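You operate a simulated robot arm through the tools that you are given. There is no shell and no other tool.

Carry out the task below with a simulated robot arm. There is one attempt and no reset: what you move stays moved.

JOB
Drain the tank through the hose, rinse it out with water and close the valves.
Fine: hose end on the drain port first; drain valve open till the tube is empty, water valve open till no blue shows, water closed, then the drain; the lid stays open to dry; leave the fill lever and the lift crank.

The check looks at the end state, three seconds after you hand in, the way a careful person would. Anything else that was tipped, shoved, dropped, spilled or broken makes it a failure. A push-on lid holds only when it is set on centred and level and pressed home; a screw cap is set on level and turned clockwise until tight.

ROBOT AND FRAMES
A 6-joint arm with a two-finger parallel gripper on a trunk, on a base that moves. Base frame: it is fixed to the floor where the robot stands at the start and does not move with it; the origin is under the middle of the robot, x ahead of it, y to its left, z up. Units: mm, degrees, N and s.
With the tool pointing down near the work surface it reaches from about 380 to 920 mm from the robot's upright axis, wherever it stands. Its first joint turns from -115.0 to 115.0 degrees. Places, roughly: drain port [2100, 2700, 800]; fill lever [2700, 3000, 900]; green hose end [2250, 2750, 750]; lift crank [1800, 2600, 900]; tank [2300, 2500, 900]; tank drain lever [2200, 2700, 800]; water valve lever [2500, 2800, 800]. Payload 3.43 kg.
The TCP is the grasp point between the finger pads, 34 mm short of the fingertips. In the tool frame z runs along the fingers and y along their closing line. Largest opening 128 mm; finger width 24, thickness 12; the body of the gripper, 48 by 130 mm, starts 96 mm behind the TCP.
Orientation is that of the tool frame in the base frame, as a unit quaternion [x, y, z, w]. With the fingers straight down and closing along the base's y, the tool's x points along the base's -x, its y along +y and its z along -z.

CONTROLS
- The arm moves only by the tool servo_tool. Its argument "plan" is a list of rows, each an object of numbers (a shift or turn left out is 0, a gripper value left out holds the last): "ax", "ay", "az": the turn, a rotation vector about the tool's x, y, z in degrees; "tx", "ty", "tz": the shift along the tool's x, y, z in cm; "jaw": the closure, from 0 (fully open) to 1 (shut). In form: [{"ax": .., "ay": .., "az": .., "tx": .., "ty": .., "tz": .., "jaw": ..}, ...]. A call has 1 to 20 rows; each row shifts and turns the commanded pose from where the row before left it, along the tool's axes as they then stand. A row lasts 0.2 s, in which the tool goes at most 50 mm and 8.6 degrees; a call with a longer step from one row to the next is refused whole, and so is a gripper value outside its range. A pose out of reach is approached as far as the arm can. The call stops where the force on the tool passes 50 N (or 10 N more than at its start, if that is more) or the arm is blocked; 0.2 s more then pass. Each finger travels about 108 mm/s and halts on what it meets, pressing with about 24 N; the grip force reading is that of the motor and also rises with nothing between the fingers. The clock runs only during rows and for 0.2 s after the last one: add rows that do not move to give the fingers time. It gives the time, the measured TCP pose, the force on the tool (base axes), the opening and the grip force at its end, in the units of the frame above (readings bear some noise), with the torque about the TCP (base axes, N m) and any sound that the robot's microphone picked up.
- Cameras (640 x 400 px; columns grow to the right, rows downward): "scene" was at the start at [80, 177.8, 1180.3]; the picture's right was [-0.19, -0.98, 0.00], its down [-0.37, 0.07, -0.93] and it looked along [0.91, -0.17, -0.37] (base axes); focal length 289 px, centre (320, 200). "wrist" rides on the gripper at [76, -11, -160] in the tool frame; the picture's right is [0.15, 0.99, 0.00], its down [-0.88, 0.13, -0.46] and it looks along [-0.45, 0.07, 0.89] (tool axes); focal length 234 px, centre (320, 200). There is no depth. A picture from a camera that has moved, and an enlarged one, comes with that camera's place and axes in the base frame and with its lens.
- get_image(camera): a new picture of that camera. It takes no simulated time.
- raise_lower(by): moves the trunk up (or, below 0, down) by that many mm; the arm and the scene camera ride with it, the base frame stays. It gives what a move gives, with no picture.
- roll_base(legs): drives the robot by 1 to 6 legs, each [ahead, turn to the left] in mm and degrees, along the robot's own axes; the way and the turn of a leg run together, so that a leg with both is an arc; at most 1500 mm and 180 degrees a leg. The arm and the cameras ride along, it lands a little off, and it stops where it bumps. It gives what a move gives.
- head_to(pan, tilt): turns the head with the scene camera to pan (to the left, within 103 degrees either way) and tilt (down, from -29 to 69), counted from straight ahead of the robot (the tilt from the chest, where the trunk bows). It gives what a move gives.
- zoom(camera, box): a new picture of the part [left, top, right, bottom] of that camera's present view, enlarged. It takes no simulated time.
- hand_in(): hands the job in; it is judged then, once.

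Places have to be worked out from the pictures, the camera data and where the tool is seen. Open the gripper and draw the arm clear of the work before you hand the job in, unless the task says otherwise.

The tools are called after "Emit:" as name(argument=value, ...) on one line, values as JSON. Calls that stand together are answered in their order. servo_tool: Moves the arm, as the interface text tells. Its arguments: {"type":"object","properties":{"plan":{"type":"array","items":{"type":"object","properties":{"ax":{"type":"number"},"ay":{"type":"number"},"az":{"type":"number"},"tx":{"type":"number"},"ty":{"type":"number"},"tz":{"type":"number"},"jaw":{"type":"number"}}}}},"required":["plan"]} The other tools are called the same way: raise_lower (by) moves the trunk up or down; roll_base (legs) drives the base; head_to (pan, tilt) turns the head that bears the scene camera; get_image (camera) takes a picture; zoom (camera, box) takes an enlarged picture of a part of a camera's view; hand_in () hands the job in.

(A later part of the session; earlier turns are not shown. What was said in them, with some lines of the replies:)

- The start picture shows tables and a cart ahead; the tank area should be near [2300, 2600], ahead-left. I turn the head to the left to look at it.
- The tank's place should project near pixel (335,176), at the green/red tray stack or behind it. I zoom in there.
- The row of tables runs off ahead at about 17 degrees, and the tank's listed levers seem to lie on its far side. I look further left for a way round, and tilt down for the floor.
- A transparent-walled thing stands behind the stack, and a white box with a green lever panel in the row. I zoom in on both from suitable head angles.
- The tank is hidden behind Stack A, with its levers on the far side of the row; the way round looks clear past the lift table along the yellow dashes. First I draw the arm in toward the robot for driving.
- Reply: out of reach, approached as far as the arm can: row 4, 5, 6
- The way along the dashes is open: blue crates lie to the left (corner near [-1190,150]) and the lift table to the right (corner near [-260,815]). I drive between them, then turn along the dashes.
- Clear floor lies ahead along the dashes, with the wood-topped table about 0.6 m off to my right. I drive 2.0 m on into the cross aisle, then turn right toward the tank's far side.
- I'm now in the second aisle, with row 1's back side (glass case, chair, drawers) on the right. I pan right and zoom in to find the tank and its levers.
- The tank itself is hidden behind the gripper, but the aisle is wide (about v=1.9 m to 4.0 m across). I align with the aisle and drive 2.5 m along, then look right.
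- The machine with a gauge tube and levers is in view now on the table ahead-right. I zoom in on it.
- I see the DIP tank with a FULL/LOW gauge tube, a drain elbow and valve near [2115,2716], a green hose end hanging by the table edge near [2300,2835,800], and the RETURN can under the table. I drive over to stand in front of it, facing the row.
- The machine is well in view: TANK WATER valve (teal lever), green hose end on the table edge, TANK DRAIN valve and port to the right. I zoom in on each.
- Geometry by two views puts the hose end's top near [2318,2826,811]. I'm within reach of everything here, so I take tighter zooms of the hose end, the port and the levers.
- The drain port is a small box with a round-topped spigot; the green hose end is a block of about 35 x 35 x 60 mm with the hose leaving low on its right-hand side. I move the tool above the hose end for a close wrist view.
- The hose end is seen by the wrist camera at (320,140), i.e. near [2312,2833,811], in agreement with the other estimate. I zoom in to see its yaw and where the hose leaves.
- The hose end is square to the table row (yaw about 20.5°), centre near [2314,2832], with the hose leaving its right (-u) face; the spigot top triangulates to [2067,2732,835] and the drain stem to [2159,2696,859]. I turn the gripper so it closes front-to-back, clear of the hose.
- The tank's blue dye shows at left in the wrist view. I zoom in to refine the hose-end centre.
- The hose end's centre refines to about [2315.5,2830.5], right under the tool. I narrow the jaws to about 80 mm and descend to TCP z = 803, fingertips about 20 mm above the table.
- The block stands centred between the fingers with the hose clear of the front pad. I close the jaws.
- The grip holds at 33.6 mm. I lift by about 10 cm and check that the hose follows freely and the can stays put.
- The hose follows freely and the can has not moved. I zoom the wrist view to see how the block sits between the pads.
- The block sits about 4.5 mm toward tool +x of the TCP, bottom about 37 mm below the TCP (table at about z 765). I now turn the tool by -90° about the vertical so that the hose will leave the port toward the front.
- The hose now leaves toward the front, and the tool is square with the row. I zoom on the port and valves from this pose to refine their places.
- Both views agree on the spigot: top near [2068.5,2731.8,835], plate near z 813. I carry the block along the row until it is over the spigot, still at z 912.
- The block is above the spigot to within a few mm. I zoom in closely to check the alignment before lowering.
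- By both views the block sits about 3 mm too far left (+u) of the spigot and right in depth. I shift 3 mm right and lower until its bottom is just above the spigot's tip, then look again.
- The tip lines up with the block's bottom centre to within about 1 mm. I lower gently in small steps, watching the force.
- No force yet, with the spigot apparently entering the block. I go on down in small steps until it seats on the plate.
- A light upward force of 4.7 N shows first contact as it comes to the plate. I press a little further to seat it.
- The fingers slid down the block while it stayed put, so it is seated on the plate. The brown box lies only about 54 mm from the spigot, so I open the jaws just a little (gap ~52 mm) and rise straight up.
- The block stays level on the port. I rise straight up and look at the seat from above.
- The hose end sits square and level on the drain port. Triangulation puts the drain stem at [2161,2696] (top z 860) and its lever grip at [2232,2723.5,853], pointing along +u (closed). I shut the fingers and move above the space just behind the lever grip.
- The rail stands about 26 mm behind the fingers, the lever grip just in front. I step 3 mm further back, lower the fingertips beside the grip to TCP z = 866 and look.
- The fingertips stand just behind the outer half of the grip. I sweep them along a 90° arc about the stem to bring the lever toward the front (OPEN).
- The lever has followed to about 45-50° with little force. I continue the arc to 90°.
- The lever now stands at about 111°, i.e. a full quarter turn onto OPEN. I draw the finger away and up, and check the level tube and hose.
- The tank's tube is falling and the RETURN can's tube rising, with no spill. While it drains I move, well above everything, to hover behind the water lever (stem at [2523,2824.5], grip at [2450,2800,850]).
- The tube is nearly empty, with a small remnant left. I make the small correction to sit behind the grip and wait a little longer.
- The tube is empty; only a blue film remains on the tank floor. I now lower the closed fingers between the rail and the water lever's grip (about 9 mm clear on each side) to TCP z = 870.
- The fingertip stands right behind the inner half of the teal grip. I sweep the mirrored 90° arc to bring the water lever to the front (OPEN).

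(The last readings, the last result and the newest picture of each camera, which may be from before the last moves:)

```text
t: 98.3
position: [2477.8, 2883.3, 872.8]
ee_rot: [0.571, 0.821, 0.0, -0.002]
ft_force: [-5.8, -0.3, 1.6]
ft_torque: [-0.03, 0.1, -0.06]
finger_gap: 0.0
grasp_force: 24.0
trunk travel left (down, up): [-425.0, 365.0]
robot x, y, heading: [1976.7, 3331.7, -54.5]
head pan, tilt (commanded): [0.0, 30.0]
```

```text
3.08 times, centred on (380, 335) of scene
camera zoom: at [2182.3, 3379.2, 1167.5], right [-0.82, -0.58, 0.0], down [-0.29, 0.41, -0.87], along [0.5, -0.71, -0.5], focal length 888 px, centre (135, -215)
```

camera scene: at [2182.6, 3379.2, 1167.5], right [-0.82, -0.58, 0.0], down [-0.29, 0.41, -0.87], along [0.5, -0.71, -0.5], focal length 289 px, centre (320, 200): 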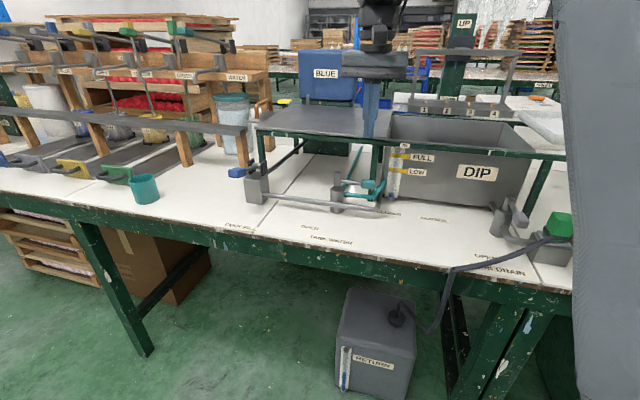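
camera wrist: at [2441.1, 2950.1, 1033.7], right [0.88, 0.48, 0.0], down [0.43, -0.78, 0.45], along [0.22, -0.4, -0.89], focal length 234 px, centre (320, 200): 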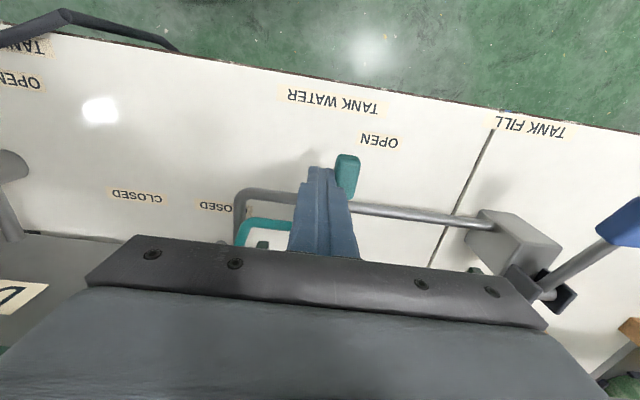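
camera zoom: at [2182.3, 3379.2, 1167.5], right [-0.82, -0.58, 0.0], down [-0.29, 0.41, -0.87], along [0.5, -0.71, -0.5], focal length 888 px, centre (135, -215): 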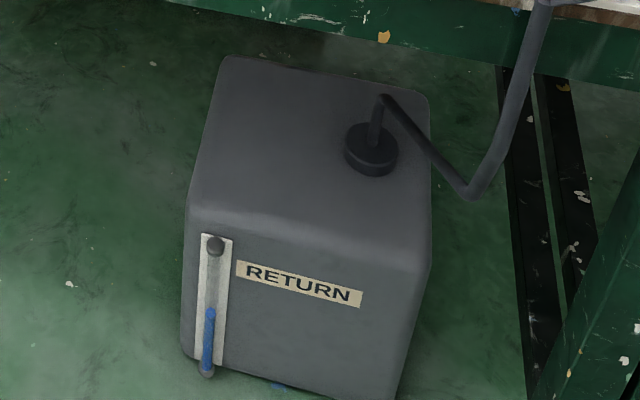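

A -5.8 N reading in x shows the water lever against its open stop. I back the finger off, rise and swing the wrist camera to where it sees into the tank, to watch the rinse.

Emit:
servo_tool(plan=[{"ty": -0.7}, {"tz": -4}, {"tz": -4}, {"tz": -4, "ty": -2}, {"tx": -4, "ty": -2, "tz": -2}, {"tx": -4, "ty": -4}, {"tx": -2, "ty": -4}, {"ty": -3}, {}])

Emit:
get_image(camera="wrist")

Emit:
get_image(camera="scene")

Emit:
zoom(camera="scene", box=[300, 110, 440, 230])

Emit:
zoom(camera="scene", box=[320, 270, 440, 400])

```text
refused: row 6 steps farther than a row can; nothing moved
```

```text
taken
camera wrist: at [2441.1, 2950.1, 1033.7], right [0.88, 0.48, 0.0], down [0.43, -0.78, 0.45], along [0.22, -0.4, -0.89], focal length 234 px, centre (320, 200)
```

wrist: 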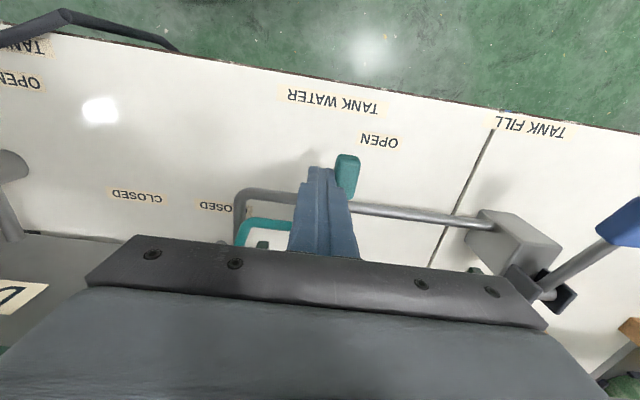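

```text
taken
camera scene: at [2182.3, 3379.2, 1167.5], right [-0.82, -0.58, 0.0], down [-0.29, 0.41, -0.87], along [0.5, -0.71, -0.5], focal length 289 px, centre (320, 200)
```

scene: 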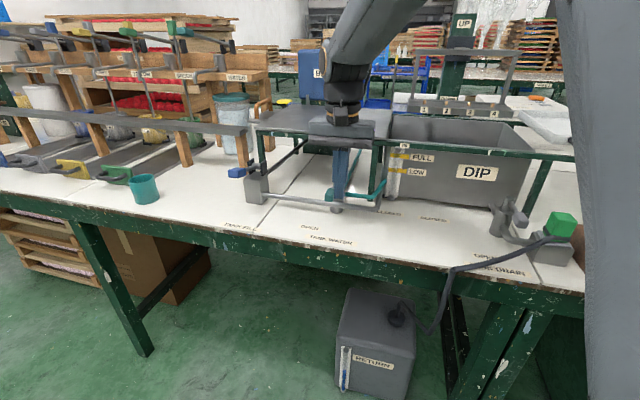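

```text
3.33 times, centred on (370, 170) of scene
camera zoom: at [2182.3, 3379.2, 1167.5], right [-0.82, -0.58, 0.0], down [-0.29, 0.41, -0.87], along [0.5, -0.71, -0.5], focal length 962 px, centre (153, 300)
```

zoom: 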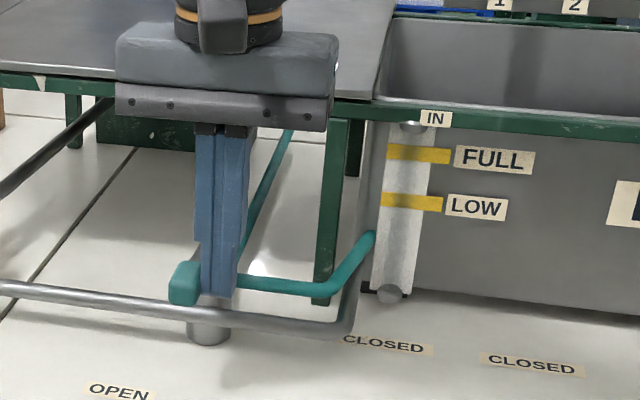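

```text
3.08 times, centred on (380, 335) of scene
camera zoom: at [2182.3, 3379.2, 1167.5], right [-0.82, -0.58, 0.0], down [-0.29, 0.41, -0.87], along [0.5, -0.71, -0.5], focal length 888 px, centre (135, -215)
```

zoom: 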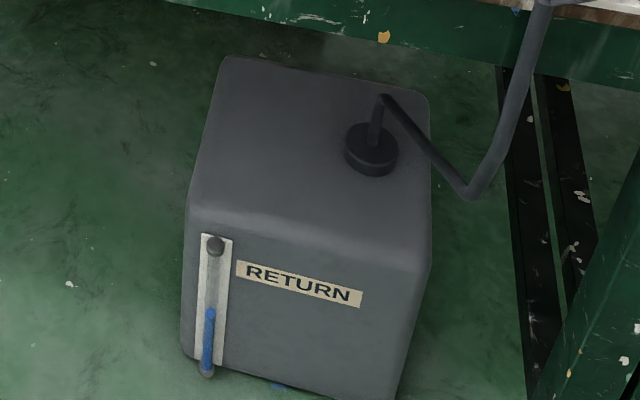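

A row was too long, so nothing moved; I repeat the retreat with shorter steps.

Emit:
servo_tool(plan=[{"ty": -0.7}, {"tz": -4}, {"tz": -4}, {"tz": -4, "ty": -2}, {"tx": -3, "ty": -2, "tz": -2}, {"tx": -3, "ty": -3.5}, {"tx": -3, "ty": -3.5}, {"tx": -1, "ty": -3}, {}])

Emit:
get_image(camera="wrist")

Emit:
zoom(camera="scene", box=[300, 110, 440, 230])

Emit:
zoom(camera="scene", box=[320, 270, 440, 400])

```text
t: 100.3
position: [2372.2, 2737.5, 1013.1]
ee_rot: [0.571, 0.821, -0.001, -0.003]
ft_force: [0.9, -0.3, -0.5]
ft_torque: [0.01, 0.02, 0.01]
finger_gap: 0.0
grasp_force: 24.1
trunk travel left (down, up): [-425.0, 365.0]
robot x, y, heading: [1979.5, 3331.8, -54.6]
head pan, tilt (commanded): [0.0, 30.0]
```

```text
taken
camera wrist: at [2336.9, 2804.5, 1173.9], right [0.88, 0.48, 0.0], down [0.43, -0.78, 0.45], along [0.22, -0.4, -0.89], focal length 234 px, centre (320, 200)
```

wrist: 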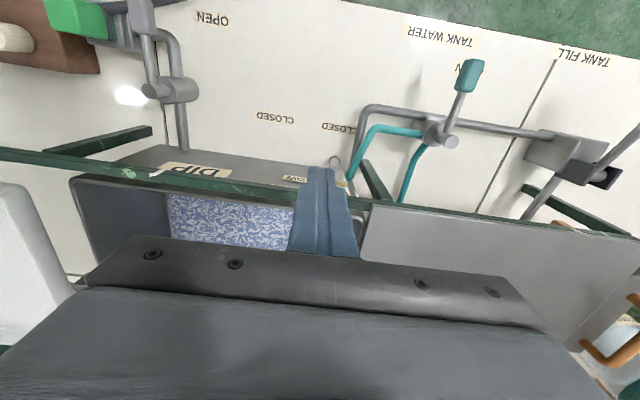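

```text
3.33 times, centred on (370, 170) of scene
camera zoom: at [2182.5, 3379.2, 1167.5], right [-0.82, -0.58, 0.0], down [-0.29, 0.41, -0.87], along [0.5, -0.71, -0.5], focal length 962 px, centre (153, 300)
```

zoom: 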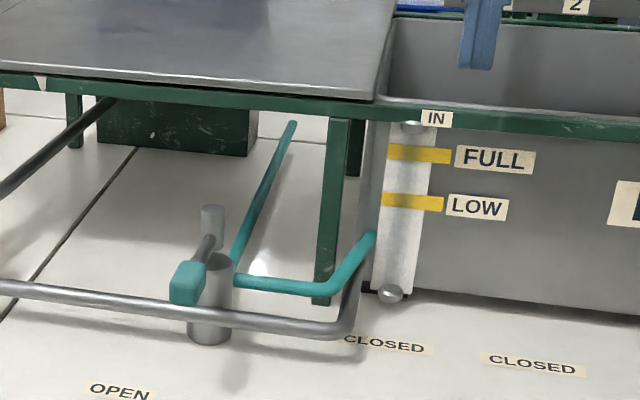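

```text
3.08 times, centred on (380, 335) of scene
camera zoom: at [2182.5, 3379.2, 1167.5], right [-0.82, -0.58, 0.0], down [-0.29, 0.41, -0.87], along [0.5, -0.71, -0.5], focal length 888 px, centre (135, -215)
```

zoom: 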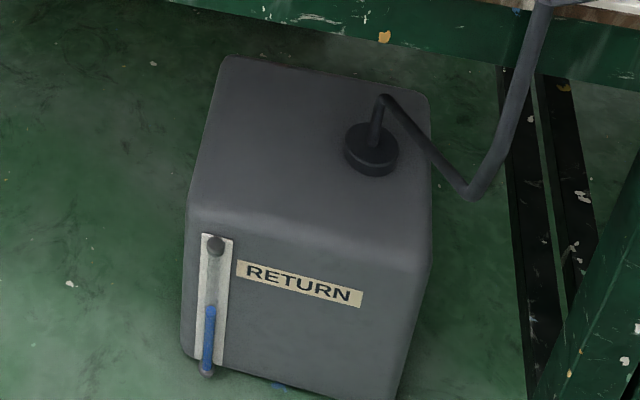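

The blue film is paler already, the tank's tube stays empty and the RETURN can is barely rising. I wait two seconds and look again.

Emit:
servo_tool(plan=[{}, {}, {}, {}, {}, {}, {}, {}, {}, {}])

Emit:
zoom(camera="wrist", box=[60, 130, 380, 300])

Emit:
zoom(camera="scene", box=[320, 120, 440, 400])

```text
t: 102.5
position: [2372.7, 2736.6, 1012.1]
ee_rot: [0.572, 0.82, 0.0, -0.002]
ft_force: [-0.9, -0.6, 0.8]
ft_torque: [-0.04, -0.03, -0.03]
finger_gap: 0.0
grasp_force: 23.9
trunk travel left (down, up): [-425.0, 365.0]
robot x, y, heading: [1973.3, 3335.0, -54.6]
head pan, tilt (commanded): [0.0, 30.0]
```

```text
2.00 times, centred on (220, 215) of wrist
camera zoom: at [2337.1, 2804.7, 1173.9], right [0.88, 0.48, 0.0], down [0.43, -0.78, 0.45], along [0.22, -0.4, -0.89], focal length 468 px, centre (520, 170)
```

zoom: 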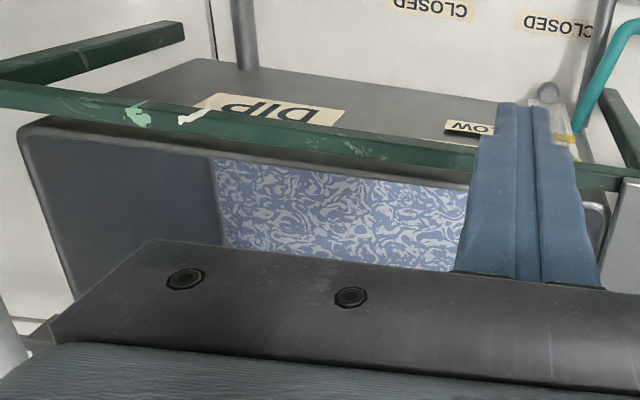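

```text
1.43 times, centred on (380, 260) of scene
camera zoom: at [2182.5, 3379.2, 1167.5], right [-0.82, -0.58, 0.0], down [-0.29, 0.41, -0.87], along [0.5, -0.71, -0.5], focal length 412 px, centre (234, 114)
```

zoom: 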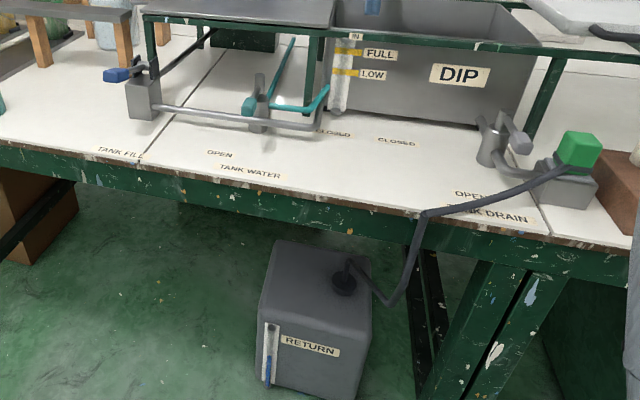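

The film is fading steadily and no overflow is building in the RETURN can. I wait three more seconds.

Emit:
servo_tool(plan=[{}, {}, {}, {}, {}, {}, {}, {}, {}, {}, {}, {}, {}, {}, {}])

Emit:
zoom(camera="wrist", box=[60, 130, 380, 300])

Emit:
zoom(camera="scene", box=[320, 120, 440, 400])

```text
t: 105.7
position: [2373.2, 2737.4, 1013.4]
ee_rot: [0.571, 0.821, 0.001, -0.002]
ft_force: [0.0, -0.2, 0.5]
ft_torque: [-0.01, 0.01, -0.01]
finger_gap: 0.0
grasp_force: 23.9
trunk travel left (down, up): [-425.0, 365.0]
robot x, y, heading: [1979.7, 3333.9, -54.5]
head pan, tilt (commanded): [0.0, 30.0]
```

```text
2.00 times, centred on (220, 215) of wrist
camera zoom: at [2337.1, 2804.7, 1173.9], right [0.88, 0.48, 0.0], down [0.43, -0.78, 0.45], along [0.22, -0.4, -0.89], focal length 468 px, centre (520, 170)
```

zoom: 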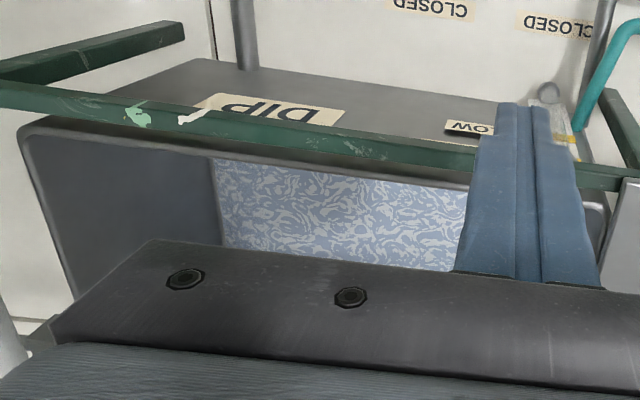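

```text
1.43 times, centred on (380, 260) of scene
camera zoom: at [2182.5, 3379.2, 1167.5], right [-0.82, -0.58, 0.0], down [-0.29, 0.41, -0.87], along [0.5, -0.71, -0.5], focal length 412 px, centre (234, 114)
```

zoom: 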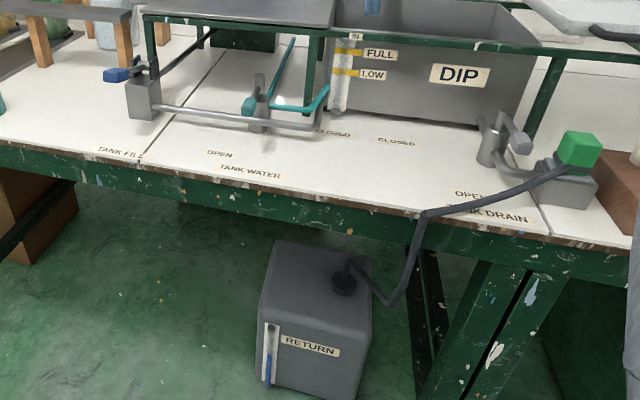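

It fades further but blue still shows. I wait four more seconds.

Emit:
servo_tool(plan=[{}, {}, {}, {}, {}, {}, {}, {}, {}, {}, {}, {}, {}, {}, {}, {}, {}, {}, {}, {}])

Emit:
zoom(camera="wrist", box=[60, 130, 380, 300])

Emit:
zoom(camera="scene", box=[320, 120, 440, 400])

```text
t: 109.9
position: [2372.7, 2738.1, 1013.0]
ee_rot: [0.571, 0.821, 0.001, -0.002]
ft_force: [-0.3, -0.4, -0.2]
ft_torque: [0.0, -0.03, 0.0]
finger_gap: 0.0
grasp_force: 24.4
trunk travel left (down, up): [-425.0, 365.0]
robot x, y, heading: [1979.8, 3331.3, -54.6]
head pan, tilt (commanded): [0.0, 30.0]
```

```text
2.00 times, centred on (220, 215) of wrist
camera zoom: at [2337.1, 2804.7, 1173.9], right [0.88, 0.48, 0.0], down [0.43, -0.78, 0.45], along [0.22, -0.4, -0.89], focal length 468 px, centre (520, 170)
```

zoom: 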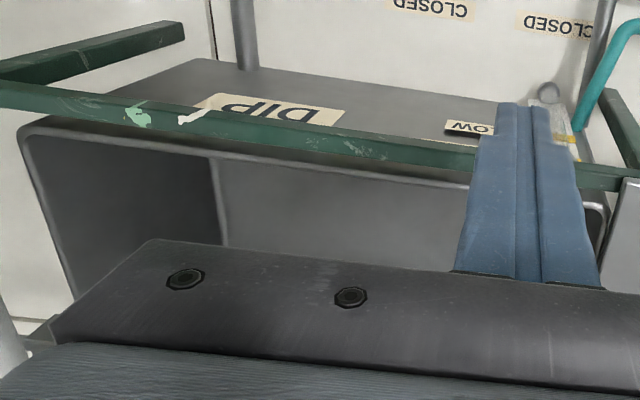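

```text
1.43 times, centred on (380, 260) of scene
camera zoom: at [2182.5, 3379.2, 1167.5], right [-0.82, -0.58, 0.0], down [-0.29, 0.41, -0.87], along [0.5, -0.71, -0.5], focal length 412 px, centre (234, 114)
```

zoom: 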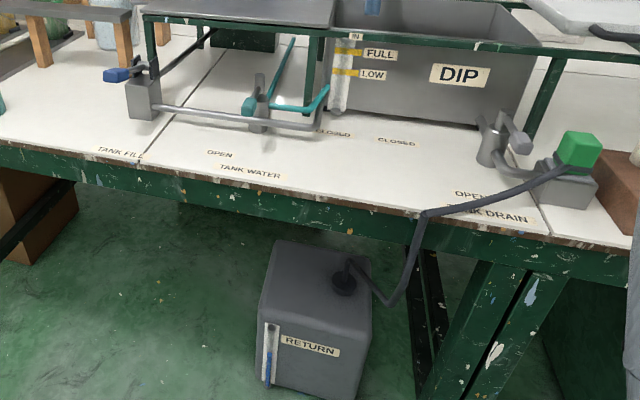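

The tank floor shows clean bare grey now; no blue anywhere. I go at once to close the water valve: over to the lever's outer (+u) side, at [2525,2902], and down to z 870.

Emit:
servo_tool(plan=[{"tx": 1.69, "ty": 3.33}, {"tx": 1.69, "ty": 3.33}, {"tx": 1.69, "ty": 3.33}, {"tx": 1.69, "ty": 3.33}, {"tx": 1.69, "ty": 3.33}, {"tx": 1.69, "ty": 3.3}, {"tz": 4}, {"tz": 4}, {"tz": 2}, {}])

Emit:
get_image(camera="wrist")

Emit:
zoom(camera="scene", box=[270, 110, 410, 230])

```text
t: 112.1
position: [2527.2, 2902.1, 911.3]
ee_rot: [0.571, 0.821, 0.0, -0.001]
ft_force: [0.6, -0.3, -0.1]
ft_torque: [-0.03, 0.0, -0.04]
finger_gap: 0.0
grasp_force: 23.9
trunk travel left (down, up): [-425.0, 365.0]
robot x, y, heading: [1980.6, 3329.3, -54.5]
head pan, tilt (commanded): [0.0, 30.0]
```

```text
taken
camera wrist: at [2491.8, 2969.4, 1071.7], right [0.88, 0.48, 0.0], down [0.43, -0.78, 0.45], along [0.22, -0.4, -0.89], focal length 234 px, centre (320, 200)
```

wrist: 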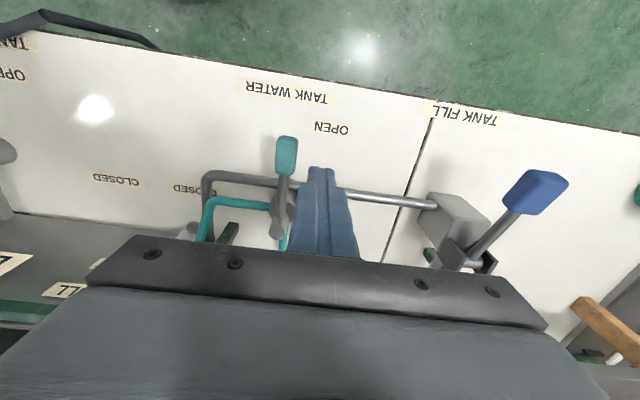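

```text
3.33 times, centred on (340, 170) of scene
camera zoom: at [2182.5, 3379.3, 1167.5], right [-0.82, -0.58, 0.0], down [-0.29, 0.41, -0.87], along [0.5, -0.71, -0.5], focal length 962 px, centre (253, 300)
```

zoom: 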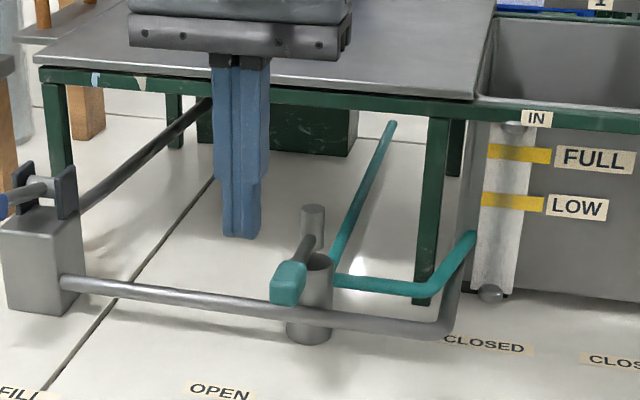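

The finger stands clear on the +u side of the water lever. I lower it to grip height and sweep the lever back to CLOSED.

Emit:
servo_tool(plan=[{"tz": 2}, {"tz": 2.1}, {"tx": 0.07, "ty": -0.7}, {"tx": 0.19, "ty": -0.97}, {"tx": 0.19, "ty": -0.97}, {"tx": -0.07, "ty": -0.99}, {"tx": -0.07, "ty": -0.99}, {"tx": -0.33, "ty": -0.93}, {"tx": -0.33, "ty": -0.93}, {"tx": -0.55, "ty": -0.83}, {"tx": -0.55, "ty": -0.83}, {"tx": -0.75, "ty": -0.65}, {"tx": -0.75, "ty": -0.65}, {"tx": -0.89, "ty": -0.43}, {"tx": -0.89, "ty": -0.43}, {"tx": -0.2}, {}])

Emit:
get_image(camera="wrist")

Emit:
zoom(camera="scene", box=[270, 110, 410, 230])

```text
t: 115.7
position: [2447.0, 2820.7, 871.2]
ee_rot: [0.572, 0.821, 0.0, -0.002]
ft_force: [-0.5, -0.6, 0.2]
ft_torque: [0.02, -0.01, 0.02]
finger_gap: 0.0
grasp_force: 24.3
trunk travel left (down, up): [-425.0, 365.0]
robot x, y, heading: [1979.0, 3332.5, -55.0]
head pan, tilt (commanded): [0.0, 30.0]
```

```text
taken
camera wrist: at [2410.4, 2888.1, 1032.5], right [0.88, 0.48, 0.0], down [0.43, -0.78, 0.45], along [0.22, -0.4, -0.89], focal length 234 px, centre (320, 200)
```

wrist: 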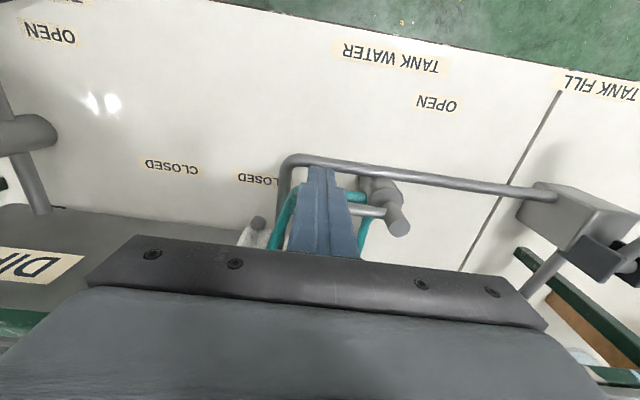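

```text
3.33 times, centred on (340, 170) of scene
camera zoom: at [2182.6, 3379.2, 1167.5], right [-0.82, -0.58, 0.0], down [-0.29, 0.41, -0.87], along [0.5, -0.71, -0.5], focal length 962 px, centre (253, 300)
```

zoom: 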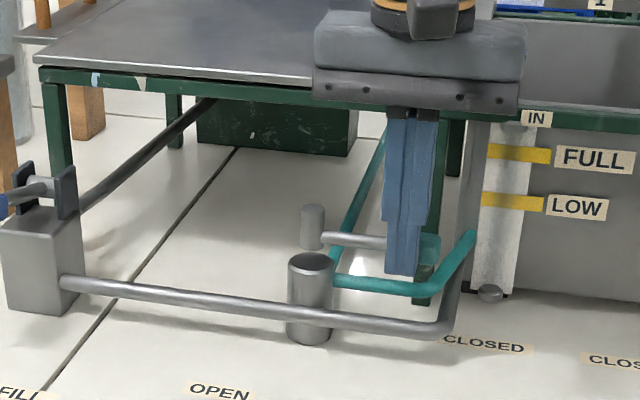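

The lever lies back along the row. I press slightly further to be sure it is against its closed stop.

Emit:
servo_tool(plan=[{"tx": -0.15}, {"tx": -0.15}, {}])

```text
t: 116.5
position: [2446.5, 2819.4, 871.7]
ee_rot: [0.571, 0.821, 0.001, -0.003]
ft_force: [-14.8, 20.2, 2.1]
ft_torque: [0.27, 0.42, -0.11]
finger_gap: 0.2
grasp_force: 24.1
trunk travel left (down, up): [-425.0, 365.0]
robot x, y, heading: [1973.1, 3331.7, -54.7]
head pan, tilt (commanded): [0.0, 30.0]
```

25 N against the finger confirms the water lever is at its closed stop. I back off, rise and verify it.

Emit:
servo_tool(plan=[{"tx": 0.6}, {"tx": 1.0}, {"tz": -3.5}, {"tz": -3.5}, {"tz": -3.5}, {}])

Emit:
zoom(camera="scene", box=[270, 110, 410, 230])

Emit:
get_image(camera="wrist")

```text
t: 117.9
position: [2442.0, 2831.7, 974.1]
ee_rot: [0.571, 0.821, 0.0, -0.002]
ft_force: [-0.8, -0.8, 0.4]
ft_torque: [-0.02, -0.03, 0.02]
finger_gap: 0.0
grasp_force: 23.9
trunk travel left (down, up): [-425.0, 365.0]
robot x, y, heading: [1976.9, 3327.0, -54.8]
head pan, tilt (commanded): [0.0, 30.0]
```

```text
3.33 times, centred on (340, 170) of scene
camera zoom: at [2182.6, 3379.2, 1167.5], right [-0.82, -0.58, 0.0], down [-0.29, 0.41, -0.87], along [0.5, -0.71, -0.5], focal length 962 px, centre (253, 300)
```

zoom: 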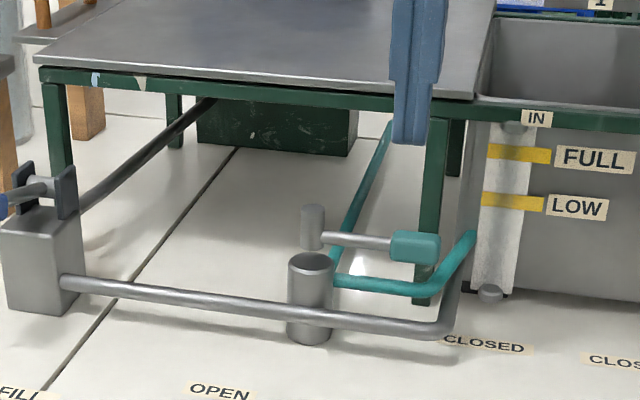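

```text
taken
camera wrist: at [2406.7, 2899.7, 1135.2], right [0.88, 0.48, 0.0], down [0.43, -0.78, 0.45], along [0.22, -0.4, -0.89], focal length 234 px, centre (320, 200)
```

wrist: 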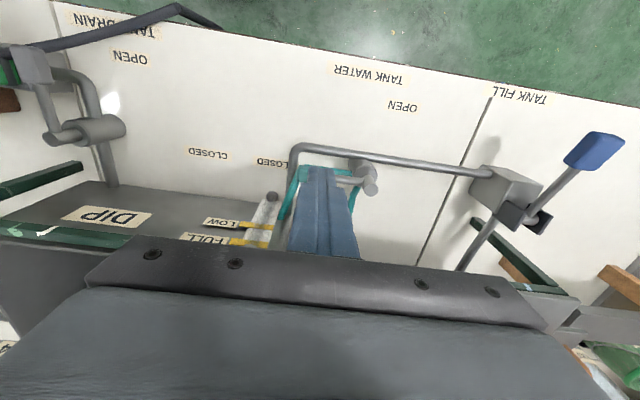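

The water lever is back exactly as at the start (closed). Now I move across at height to hover between the hose end and the drain lever, at [2109,2750].

Emit:
servo_tool(plan=[{"tx": 0.42, "ty": -3.78}, {"tx": 0.42, "ty": -3.78}, {"tx": 0.42, "ty": -3.78}, {"tx": 0.42, "ty": -3.78}, {"tx": 0.42, "ty": -3.78}, {"tx": 0.42, "ty": -3.78}, {"tx": 0.42, "ty": -3.79}, {"tx": 0.43, "ty": -3.79}, {"tx": 0.43, "ty": -3.79}, {}, {}])

Emit:
get_image(camera="wrist")

Emit:
zoom(camera="scene", box=[460, 120, 600, 260])

Emit:
zoom(camera="scene", box=[320, 120, 440, 400])

```text
t: 120.3
position: [2108.7, 2746.7, 976.3]
ee_rot: [0.571, 0.821, 0.001, -0.003]
ft_force: [-0.5, 0.5, -0.6]
ft_torque: [0.01, 0.0, 0.0]
finger_gap: 0.1
grasp_force: 24.0
trunk travel left (down, up): [-425.0, 365.0]
robot x, y, heading: [1976.2, 3331.8, -55.0]
head pan, tilt (commanded): [0.0, 30.0]
```

```text
taken
camera wrist: at [2072.3, 2814.8, 1137.2], right [0.88, 0.48, 0.0], down [0.43, -0.78, 0.45], along [0.22, -0.4, -0.89], focal length 234 px, centre (320, 200)
```

wrist: 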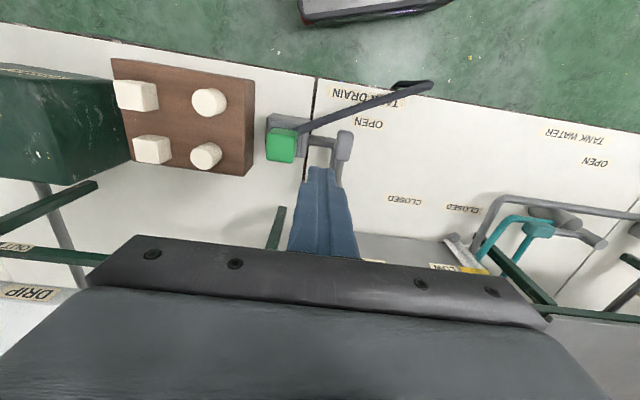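

```text
2.86 times, centred on (530, 190) of scene
camera zoom: at [2182.5, 3379.2, 1167.5], right [-0.82, -0.58, 0.0], down [-0.29, 0.41, -0.87], along [0.5, -0.71, -0.5], focal length 825 px, centre (-280, 229)
```

zoom: 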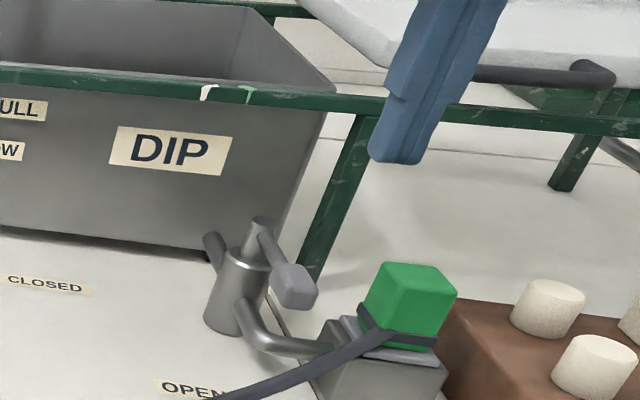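

```text
1.43 times, centred on (380, 260) of scene
camera zoom: at [2182.5, 3379.2, 1167.5], right [-0.82, -0.58, 0.0], down [-0.29, 0.41, -0.87], along [0.5, -0.71, -0.5], focal length 412 px, centre (234, 114)
```

zoom: 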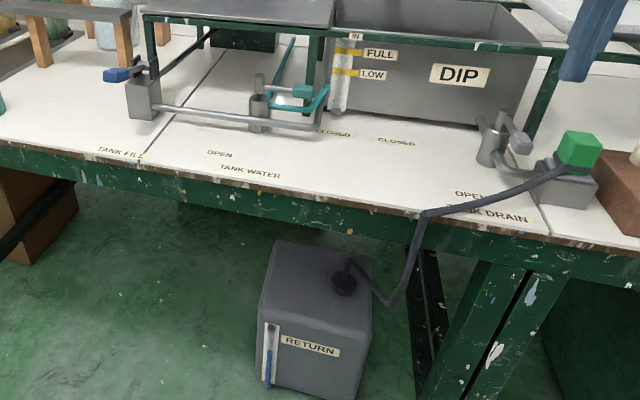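

The tube is still empty and nothing has leaked. The fingers have about 16 mm to the hose end and 9 mm to the lever; I lower to TCP z = 876.

Emit:
servo_tool(plan=[{"tz": 2.5}, {"tz": 2.5}, {"tz": 2.5}, {"tz": 2.5}, {}])

Emit:
zoom(camera="wrist", box=[200, 60, 440, 260])

Emit:
zoom(camera="scene", box=[460, 120, 600, 260])

```text
t: 121.5
position: [2110.7, 2750.1, 874.1]
ee_rot: [0.571, 0.821, 0.001, -0.002]
ft_force: [-0.4, -1.3, -0.2]
ft_torque: [0.0, -0.04, -0.01]
finger_gap: 0.1
grasp_force: 23.9
trunk travel left (down, up): [-425.0, 365.0]
robot x, y, heading: [1981.0, 3328.7, -54.3]
head pan, tilt (commanded): [0.0, 30.0]
```

```text
2.00 times, centred on (320, 160) of wrist
camera zoom: at [2073.3, 2816.8, 1035.4], right [0.88, 0.48, 0.0], down [0.43, -0.78, 0.45], along [0.22, -0.4, -0.89], focal length 468 px, centre (320, 280)
```

zoom: 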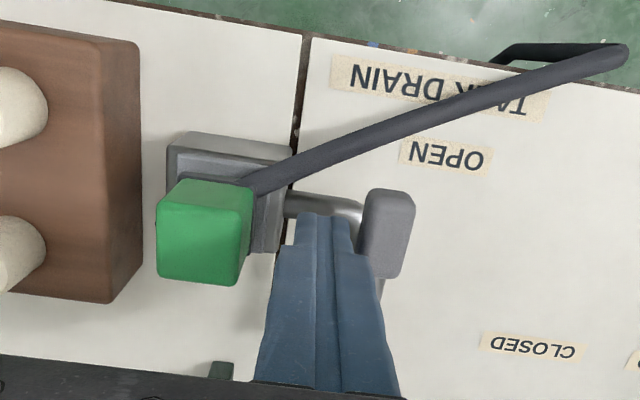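

```text
2.86 times, centred on (530, 190) of scene
camera zoom: at [2182.5, 3379.2, 1167.5], right [-0.82, -0.58, 0.0], down [-0.29, 0.41, -0.87], along [0.5, -0.71, -0.5], focal length 825 px, centre (-280, 229)
```

zoom: 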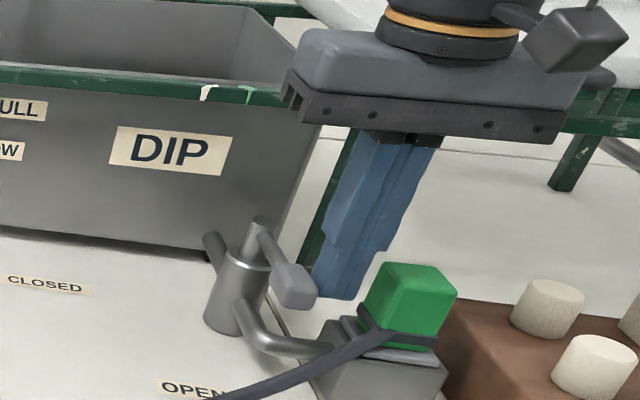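

The fingertip stands between the hose end and the lever, clear of both and of the hose. I sweep the drain lever back toward +u (CLOSED).

Emit:
servo_tool(plan=[{"ty": 0.44}, {"tx": 0.2, "ty": 0.92}, {"tx": 0.19, "ty": 0.92}, {"tx": -0.05, "ty": 0.94}, {"tx": -0.05, "ty": 0.94}, {"tx": -0.29, "ty": 0.9}, {"tx": -0.29, "ty": 0.9}, {"tx": -0.52, "ty": 0.79}, {"tx": -0.52, "ty": 0.79}, {"tx": -0.7, "ty": 0.63}, {"tx": -0.7, "ty": 0.63}, {"tx": -0.84, "ty": 0.43}, {"tx": -0.84, "ty": 0.43}, {"tx": -0.25}, {}])

Emit:
zoom(camera="wrist", box=[200, 60, 440, 260])

Emit:
zoom(camera="scene", box=[460, 120, 600, 260])

```text
t: 124.7
position: [2216.8, 2738.2, 877.2]
ee_rot: [0.571, 0.821, 0.0, -0.002]
ft_force: [-0.5, 0.9, -1.0]
ft_torque: [-0.01, 0.05, -0.05]
finger_gap: 0.3
grasp_force: 23.4
trunk travel left (down, up): [-425.0, 365.0]
robot x, y, heading: [1977.8, 3332.8, -54.6]
head pan, tilt (commanded): [0.0, 30.0]
```

```text
2.00 times, centred on (320, 160) of wrist
camera zoom: at [2180.0, 2806.0, 1037.1], right [0.88, 0.48, 0.0], down [0.43, -0.78, 0.45], along [0.22, -0.4, -0.89], focal length 468 px, centre (320, 280)
```

zoom: 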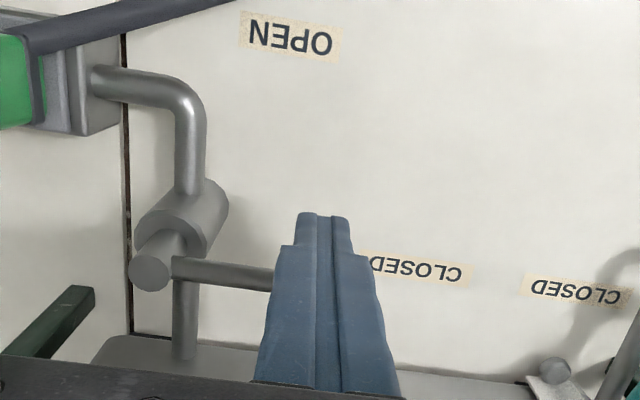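

```text
2.86 times, centred on (530, 190) of scene
camera zoom: at [2182.5, 3379.2, 1167.5], right [-0.82, -0.58, 0.0], down [-0.29, 0.41, -0.87], along [0.5, -0.71, -0.5], focal length 825 px, centre (-280, 229)
```

zoom: 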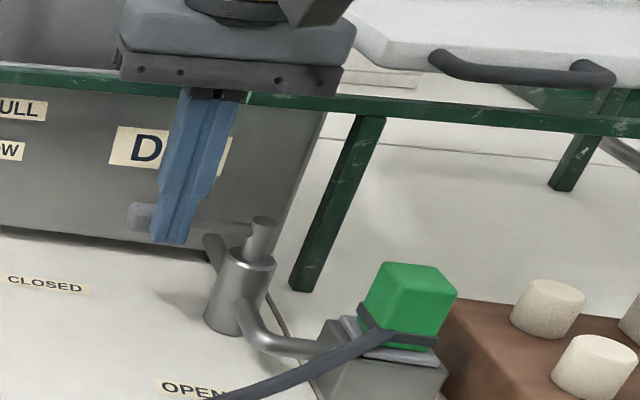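

The drain lever is back along the row. I press a few mm further to confirm the closed stop.

Emit:
servo_tool(plan=[{"tx": -0.15}, {"tx": -0.15}, {}])

```text
t: 125.5
position: [2217.5, 2736.7, 876.0]
ee_rot: [0.571, 0.821, 0.0, -0.003]
ft_force: [-0.4, 7.8, 1.2]
ft_torque: [0.15, -0.05, 0.01]
finger_gap: 0.1
grasp_force: 24.1
trunk travel left (down, up): [-425.0, 365.0]
robot x, y, heading: [1973.7, 3329.3, -54.7]
head pan, tilt (commanded): [0.0, 30.0]
```

7.8 N so far; I press 2 mm more to see whether it rises as at a stop.

Emit:
servo_tool(plan=[{"tx": -0.1}, {"tx": -0.1}, {}])

```text
t: 126.3
position: [2216.8, 2737.9, 875.9]
ee_rot: [0.572, 0.82, 0.001, -0.002]
ft_force: [-8.6, 26.2, 1.0]
ft_torque: [0.47, 0.14, -0.04]
finger_gap: 0.0
grasp_force: 24.3
trunk travel left (down, up): [-425.0, 365.0]
robot x, y, heading: [1974.0, 3337.5, -54.8]
head pan, tilt (commanded): [0.0, 30.0]
```

The force rose to 27 N without motion, so the drain lever is at its closed stop. I back off, rise, and draw the arm clear, opening the gripper.

Emit:
servo_tool(plan=[{"tx": 0.8}, {"tx": 1.2}, {"tz": -3.5}, {"tz": -4}, {"tz": -4}, {"tx": 4}, {"tx": 4}, {"tx": 4, "ty": 2}, {"jaw": 0}, {}, {}, {}])

Emit:
get_image(camera="scene")

Emit:
zoom(camera="scene", box=[460, 130, 600, 270])

Emit:
zoom(camera="scene", box=[300, 110, 440, 230])

Emit:
zoom(camera="scene", box=[320, 240, 500, 400])

Emit:
get_image(camera="wrist")

```text
t: 128.9
position: [2187.6, 2872.5, 992.4]
ee_rot: [0.571, 0.821, 0.0, -0.002]
ft_force: [-0.8, -0.2, 0.5]
ft_torque: [0.01, 0.03, -0.01]
finger_gap: 127.9
grasp_force: 0.1
trunk travel left (down, up): [-425.0, 365.0]
robot x, y, heading: [1979.3, 3334.1, -54.4]
head pan, tilt (commanded): [0.0, 30.0]
```

```text
taken
camera scene: at [2182.5, 3379.2, 1167.5], right [-0.82, -0.58, 0.0], down [-0.29, 0.41, -0.87], along [0.5, -0.71, -0.5], focal length 289 px, centre (320, 200)
```

scene: 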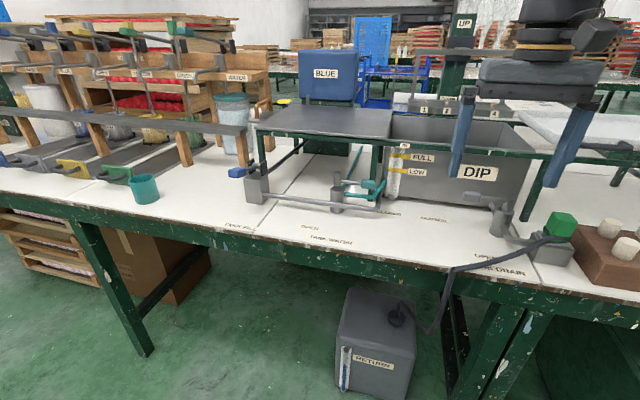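

```text
2.86 times, centred on (530, 200) of scene
camera zoom: at [2182.5, 3379.2, 1167.5], right [-0.82, -0.58, 0.0], down [-0.29, 0.41, -0.87], along [0.5, -0.71, -0.5], focal length 825 px, centre (-280, 200)
```

zoom: 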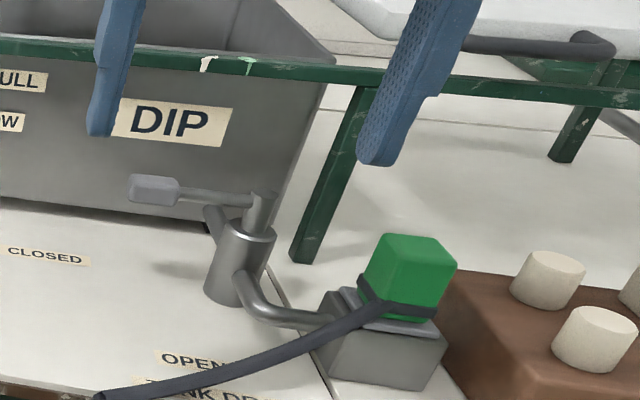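

```text
3.33 times, centred on (370, 170) of scene
camera zoom: at [2182.5, 3379.2, 1167.5], right [-0.82, -0.58, 0.0], down [-0.29, 0.41, -0.87], along [0.5, -0.71, -0.5], focal length 962 px, centre (153, 300)
```

zoom: 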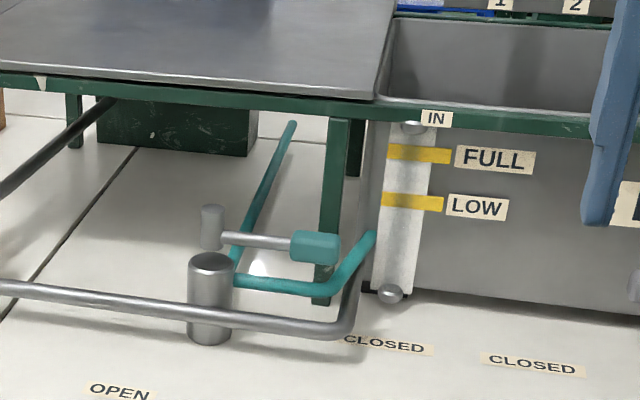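

```text
2.50 times, centred on (410, 320) of scene
camera zoom: at [2182.5, 3379.2, 1167.5], right [-0.82, -0.58, 0.0], down [-0.29, 0.41, -0.87], along [0.5, -0.71, -0.5], focal length 722 px, centre (95, -100)
```

zoom: 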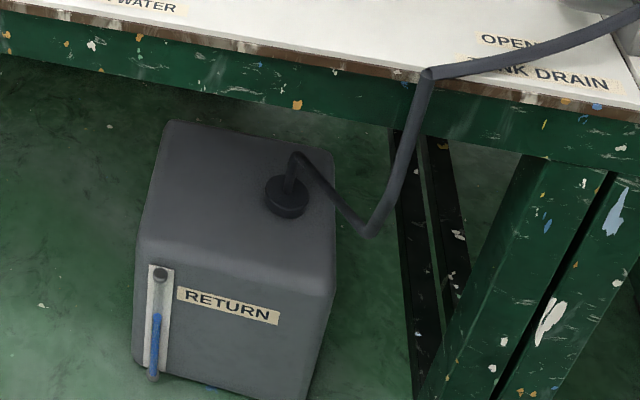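

```text
taken
camera wrist: at [2151.9, 2938.6, 1153.6], right [0.88, 0.48, 0.0], down [0.43, -0.78, 0.45], along [0.22, -0.4, -0.89], focal length 234 px, centre (320, 200)
```

wrist: 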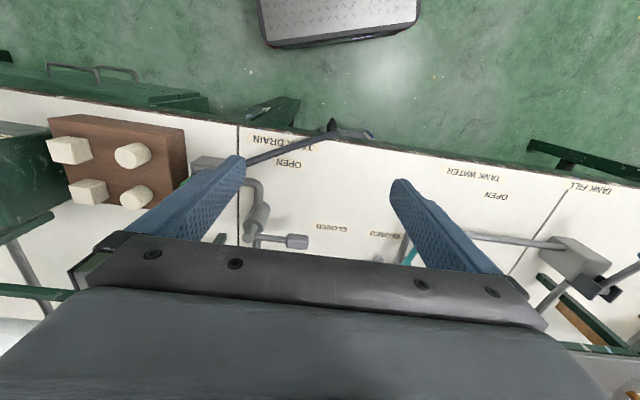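

Both levers now match their starting (closed) angles, the hose end is seated, the tube is empty and the can is upright. I raise the trunk so that the head can look into the whole tank and confirm that no blue is left.

Emit:
raise_lower(by=340)

Emit:
head_to(pan=-8, tilt=38)

Emit:
get_image(camera="scene")

Emit:
get_image(camera="wrist")

```text
t: 132.2
position: [2187.6, 2873.6, 1332.0]
ee_rot: [0.572, 0.82, 0.001, -0.003]
ft_force: [0.3, 0.1, 0.4]
ft_torque: [-0.02, 0.0, -0.03]
finger_gap: 127.9
grasp_force: 0.1
trunk travel left (down, up): [-765.0, 25.0]
robot x, y, heading: [1975.4, 3328.6, -54.7]
head pan, tilt (commanded): [0.0, 30.0]
```

```text
t: 132.9
position: [2188.1, 2872.7, 1332.2]
ee_rot: [0.572, 0.821, 0.0, -0.002]
ft_force: [-0.1, -0.6, 0.5]
ft_torque: [-0.03, 0.01, -0.03]
finger_gap: 127.8
grasp_force: 0.0
trunk travel left (down, up): [-765.0, 25.0]
robot x, y, heading: [1977.2, 3329.1, -54.6]
head pan, tilt (commanded): [-8.0, 38.0]
```

```text
taken
camera scene: at [2115.3, 3453.6, 1495.2], right [-0.89, -0.46, 0.0], down [-0.28, 0.55, -0.79], along [0.36, -0.7, -0.62], focal length 289 px, centre (320, 200)
```

scene: 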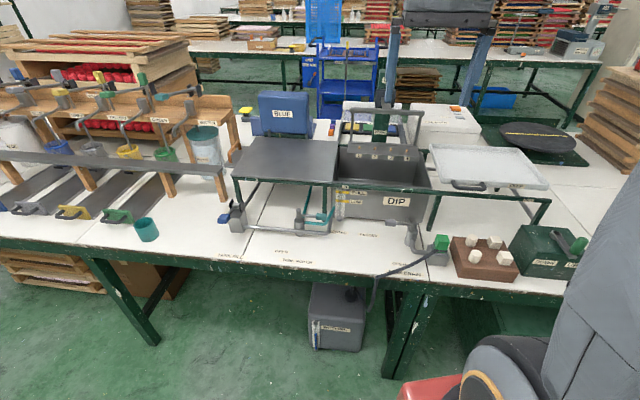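

```text
taken
camera wrist: at [2151.9, 2940.7, 1493.0], right [0.88, 0.48, 0.0], down [0.43, -0.78, 0.45], along [0.22, -0.4, -0.89], focal length 234 px, centre (320, 200)
```

wrist: 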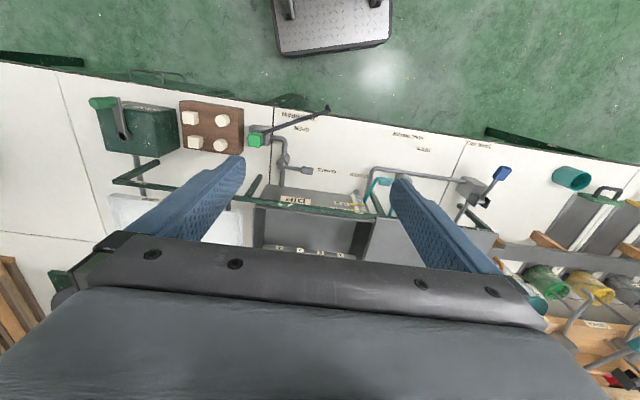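

I zoom in on the tank interior in both views.

Emit:
zoom(camera="scene", box=[310, 110, 460, 240])

Emit:
zoom(camera="wrist", box=[210, 80, 430, 270])

Emit:
zoom(camera="scene", box=[360, 200, 480, 300])

```text
3.08 times, centred on (385, 175) of scene
camera zoom: at [2115.3, 3453.6, 1495.2], right [-0.89, -0.46, 0.0], down [-0.28, 0.55, -0.79], along [0.36, -0.7, -0.62], focal length 888 px, centre (120, 277)
```

zoom: 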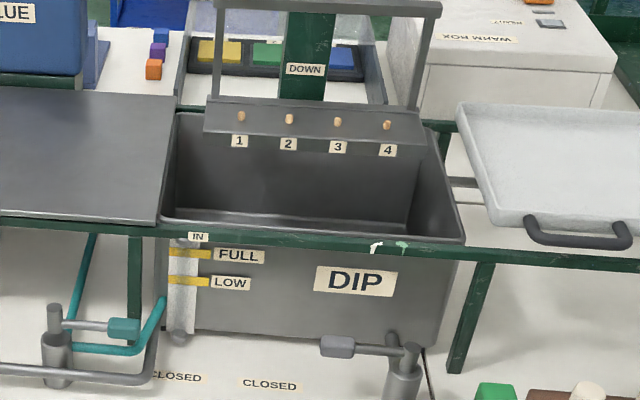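

```text
2.11 times, centred on (320, 175) of wrist
camera zoom: at [2151.9, 2940.7, 1493.0], right [0.88, 0.48, 0.0], down [0.43, -0.78, 0.45], along [0.22, -0.4, -0.89], focal length 493 px, centre (320, 253)
```

zoom: 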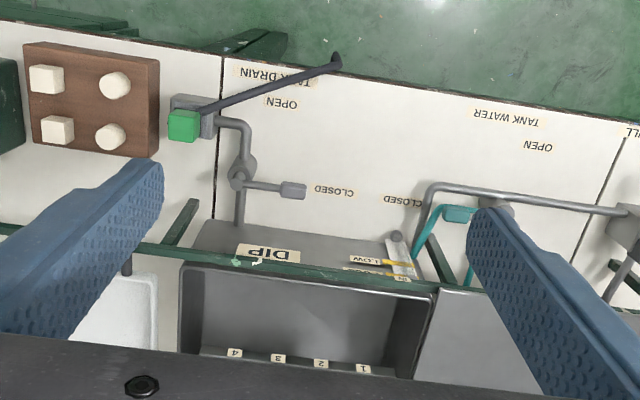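

```text
4.00 times, centred on (420, 250) of scene
camera zoom: at [2115.3, 3453.6, 1495.2], right [-0.89, -0.46, 0.0], down [-0.28, 0.55, -0.79], along [0.36, -0.7, -0.62], focal length 1154 px, centre (-80, 0)
```

zoom: 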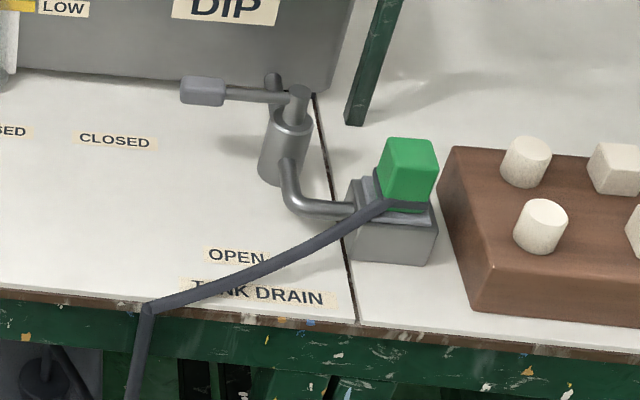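

The whole tank floor and walls are bare grey, the lid still lies open, both levers are on CLOSED and the hose end sits level on the port. I pull the arm a little further back over the aisle, then hand in.

Emit:
servo_tool(plan=[{"tx": 3}, {"tx": 3}, {"tx": 3}, {}, {}])

Emit:
get_image(camera="scene")

```text
t: 134.1
position: [2156.7, 2957.9, 1333.0]
ee_rot: [0.571, 0.821, 0.001, -0.002]
ft_force: [0.0, -0.6, -0.1]
ft_torque: [-0.01, 0.01, -0.03]
finger_gap: 128.2
grasp_force: 0.1
trunk travel left (down, up): [-765.0, 25.0]
robot x, y, heading: [1975.7, 3328.2, -54.7]
head pan, tilt (commanded): [-8.0, 38.0]
```

```text
taken
camera scene: at [2115.2, 3453.7, 1495.1], right [-0.89, -0.46, 0.0], down [-0.28, 0.55, -0.79], along [0.36, -0.7, -0.62], focal length 289 px, centre (320, 200)
```

scene: 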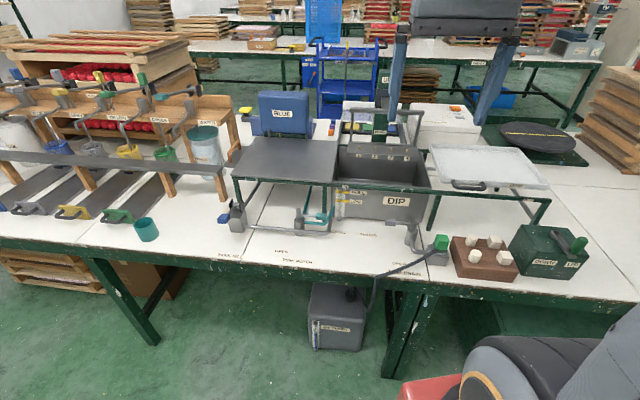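

The arm is clear with the gripper open, and nothing else has been disturbed. I hand the job in.

Emit:
hand_in()

```text
The job is handed in.
```

The tank is drained and rinsed, both valves are closed, and the job is handed in.

- **Hose:** the green hose end went onto the drain port before anything else. It was pressed down onto the plate and sits level. I left it on the port.
- **Drain:** the drain valve stayed open until the tank's level tube was empty. The liquid went into the RETURN can, and no leak showed in the pictures.
- **Rinse:** the water valve stayed open until no blue showed on the tank floor. A later look from above showed the floor and walls bare grey.
- **Valves:** the water was closed first, then the drain. I pressed both levers against their closed stops, and they match their starting positions.
- **Left alone:** the lid is still open to dry, and the fill lever and lift crank were not touched.

The arm is drawn back over the aisle with the gripper open. I saw nothing tipped, shoved or spilled in the last pictures.
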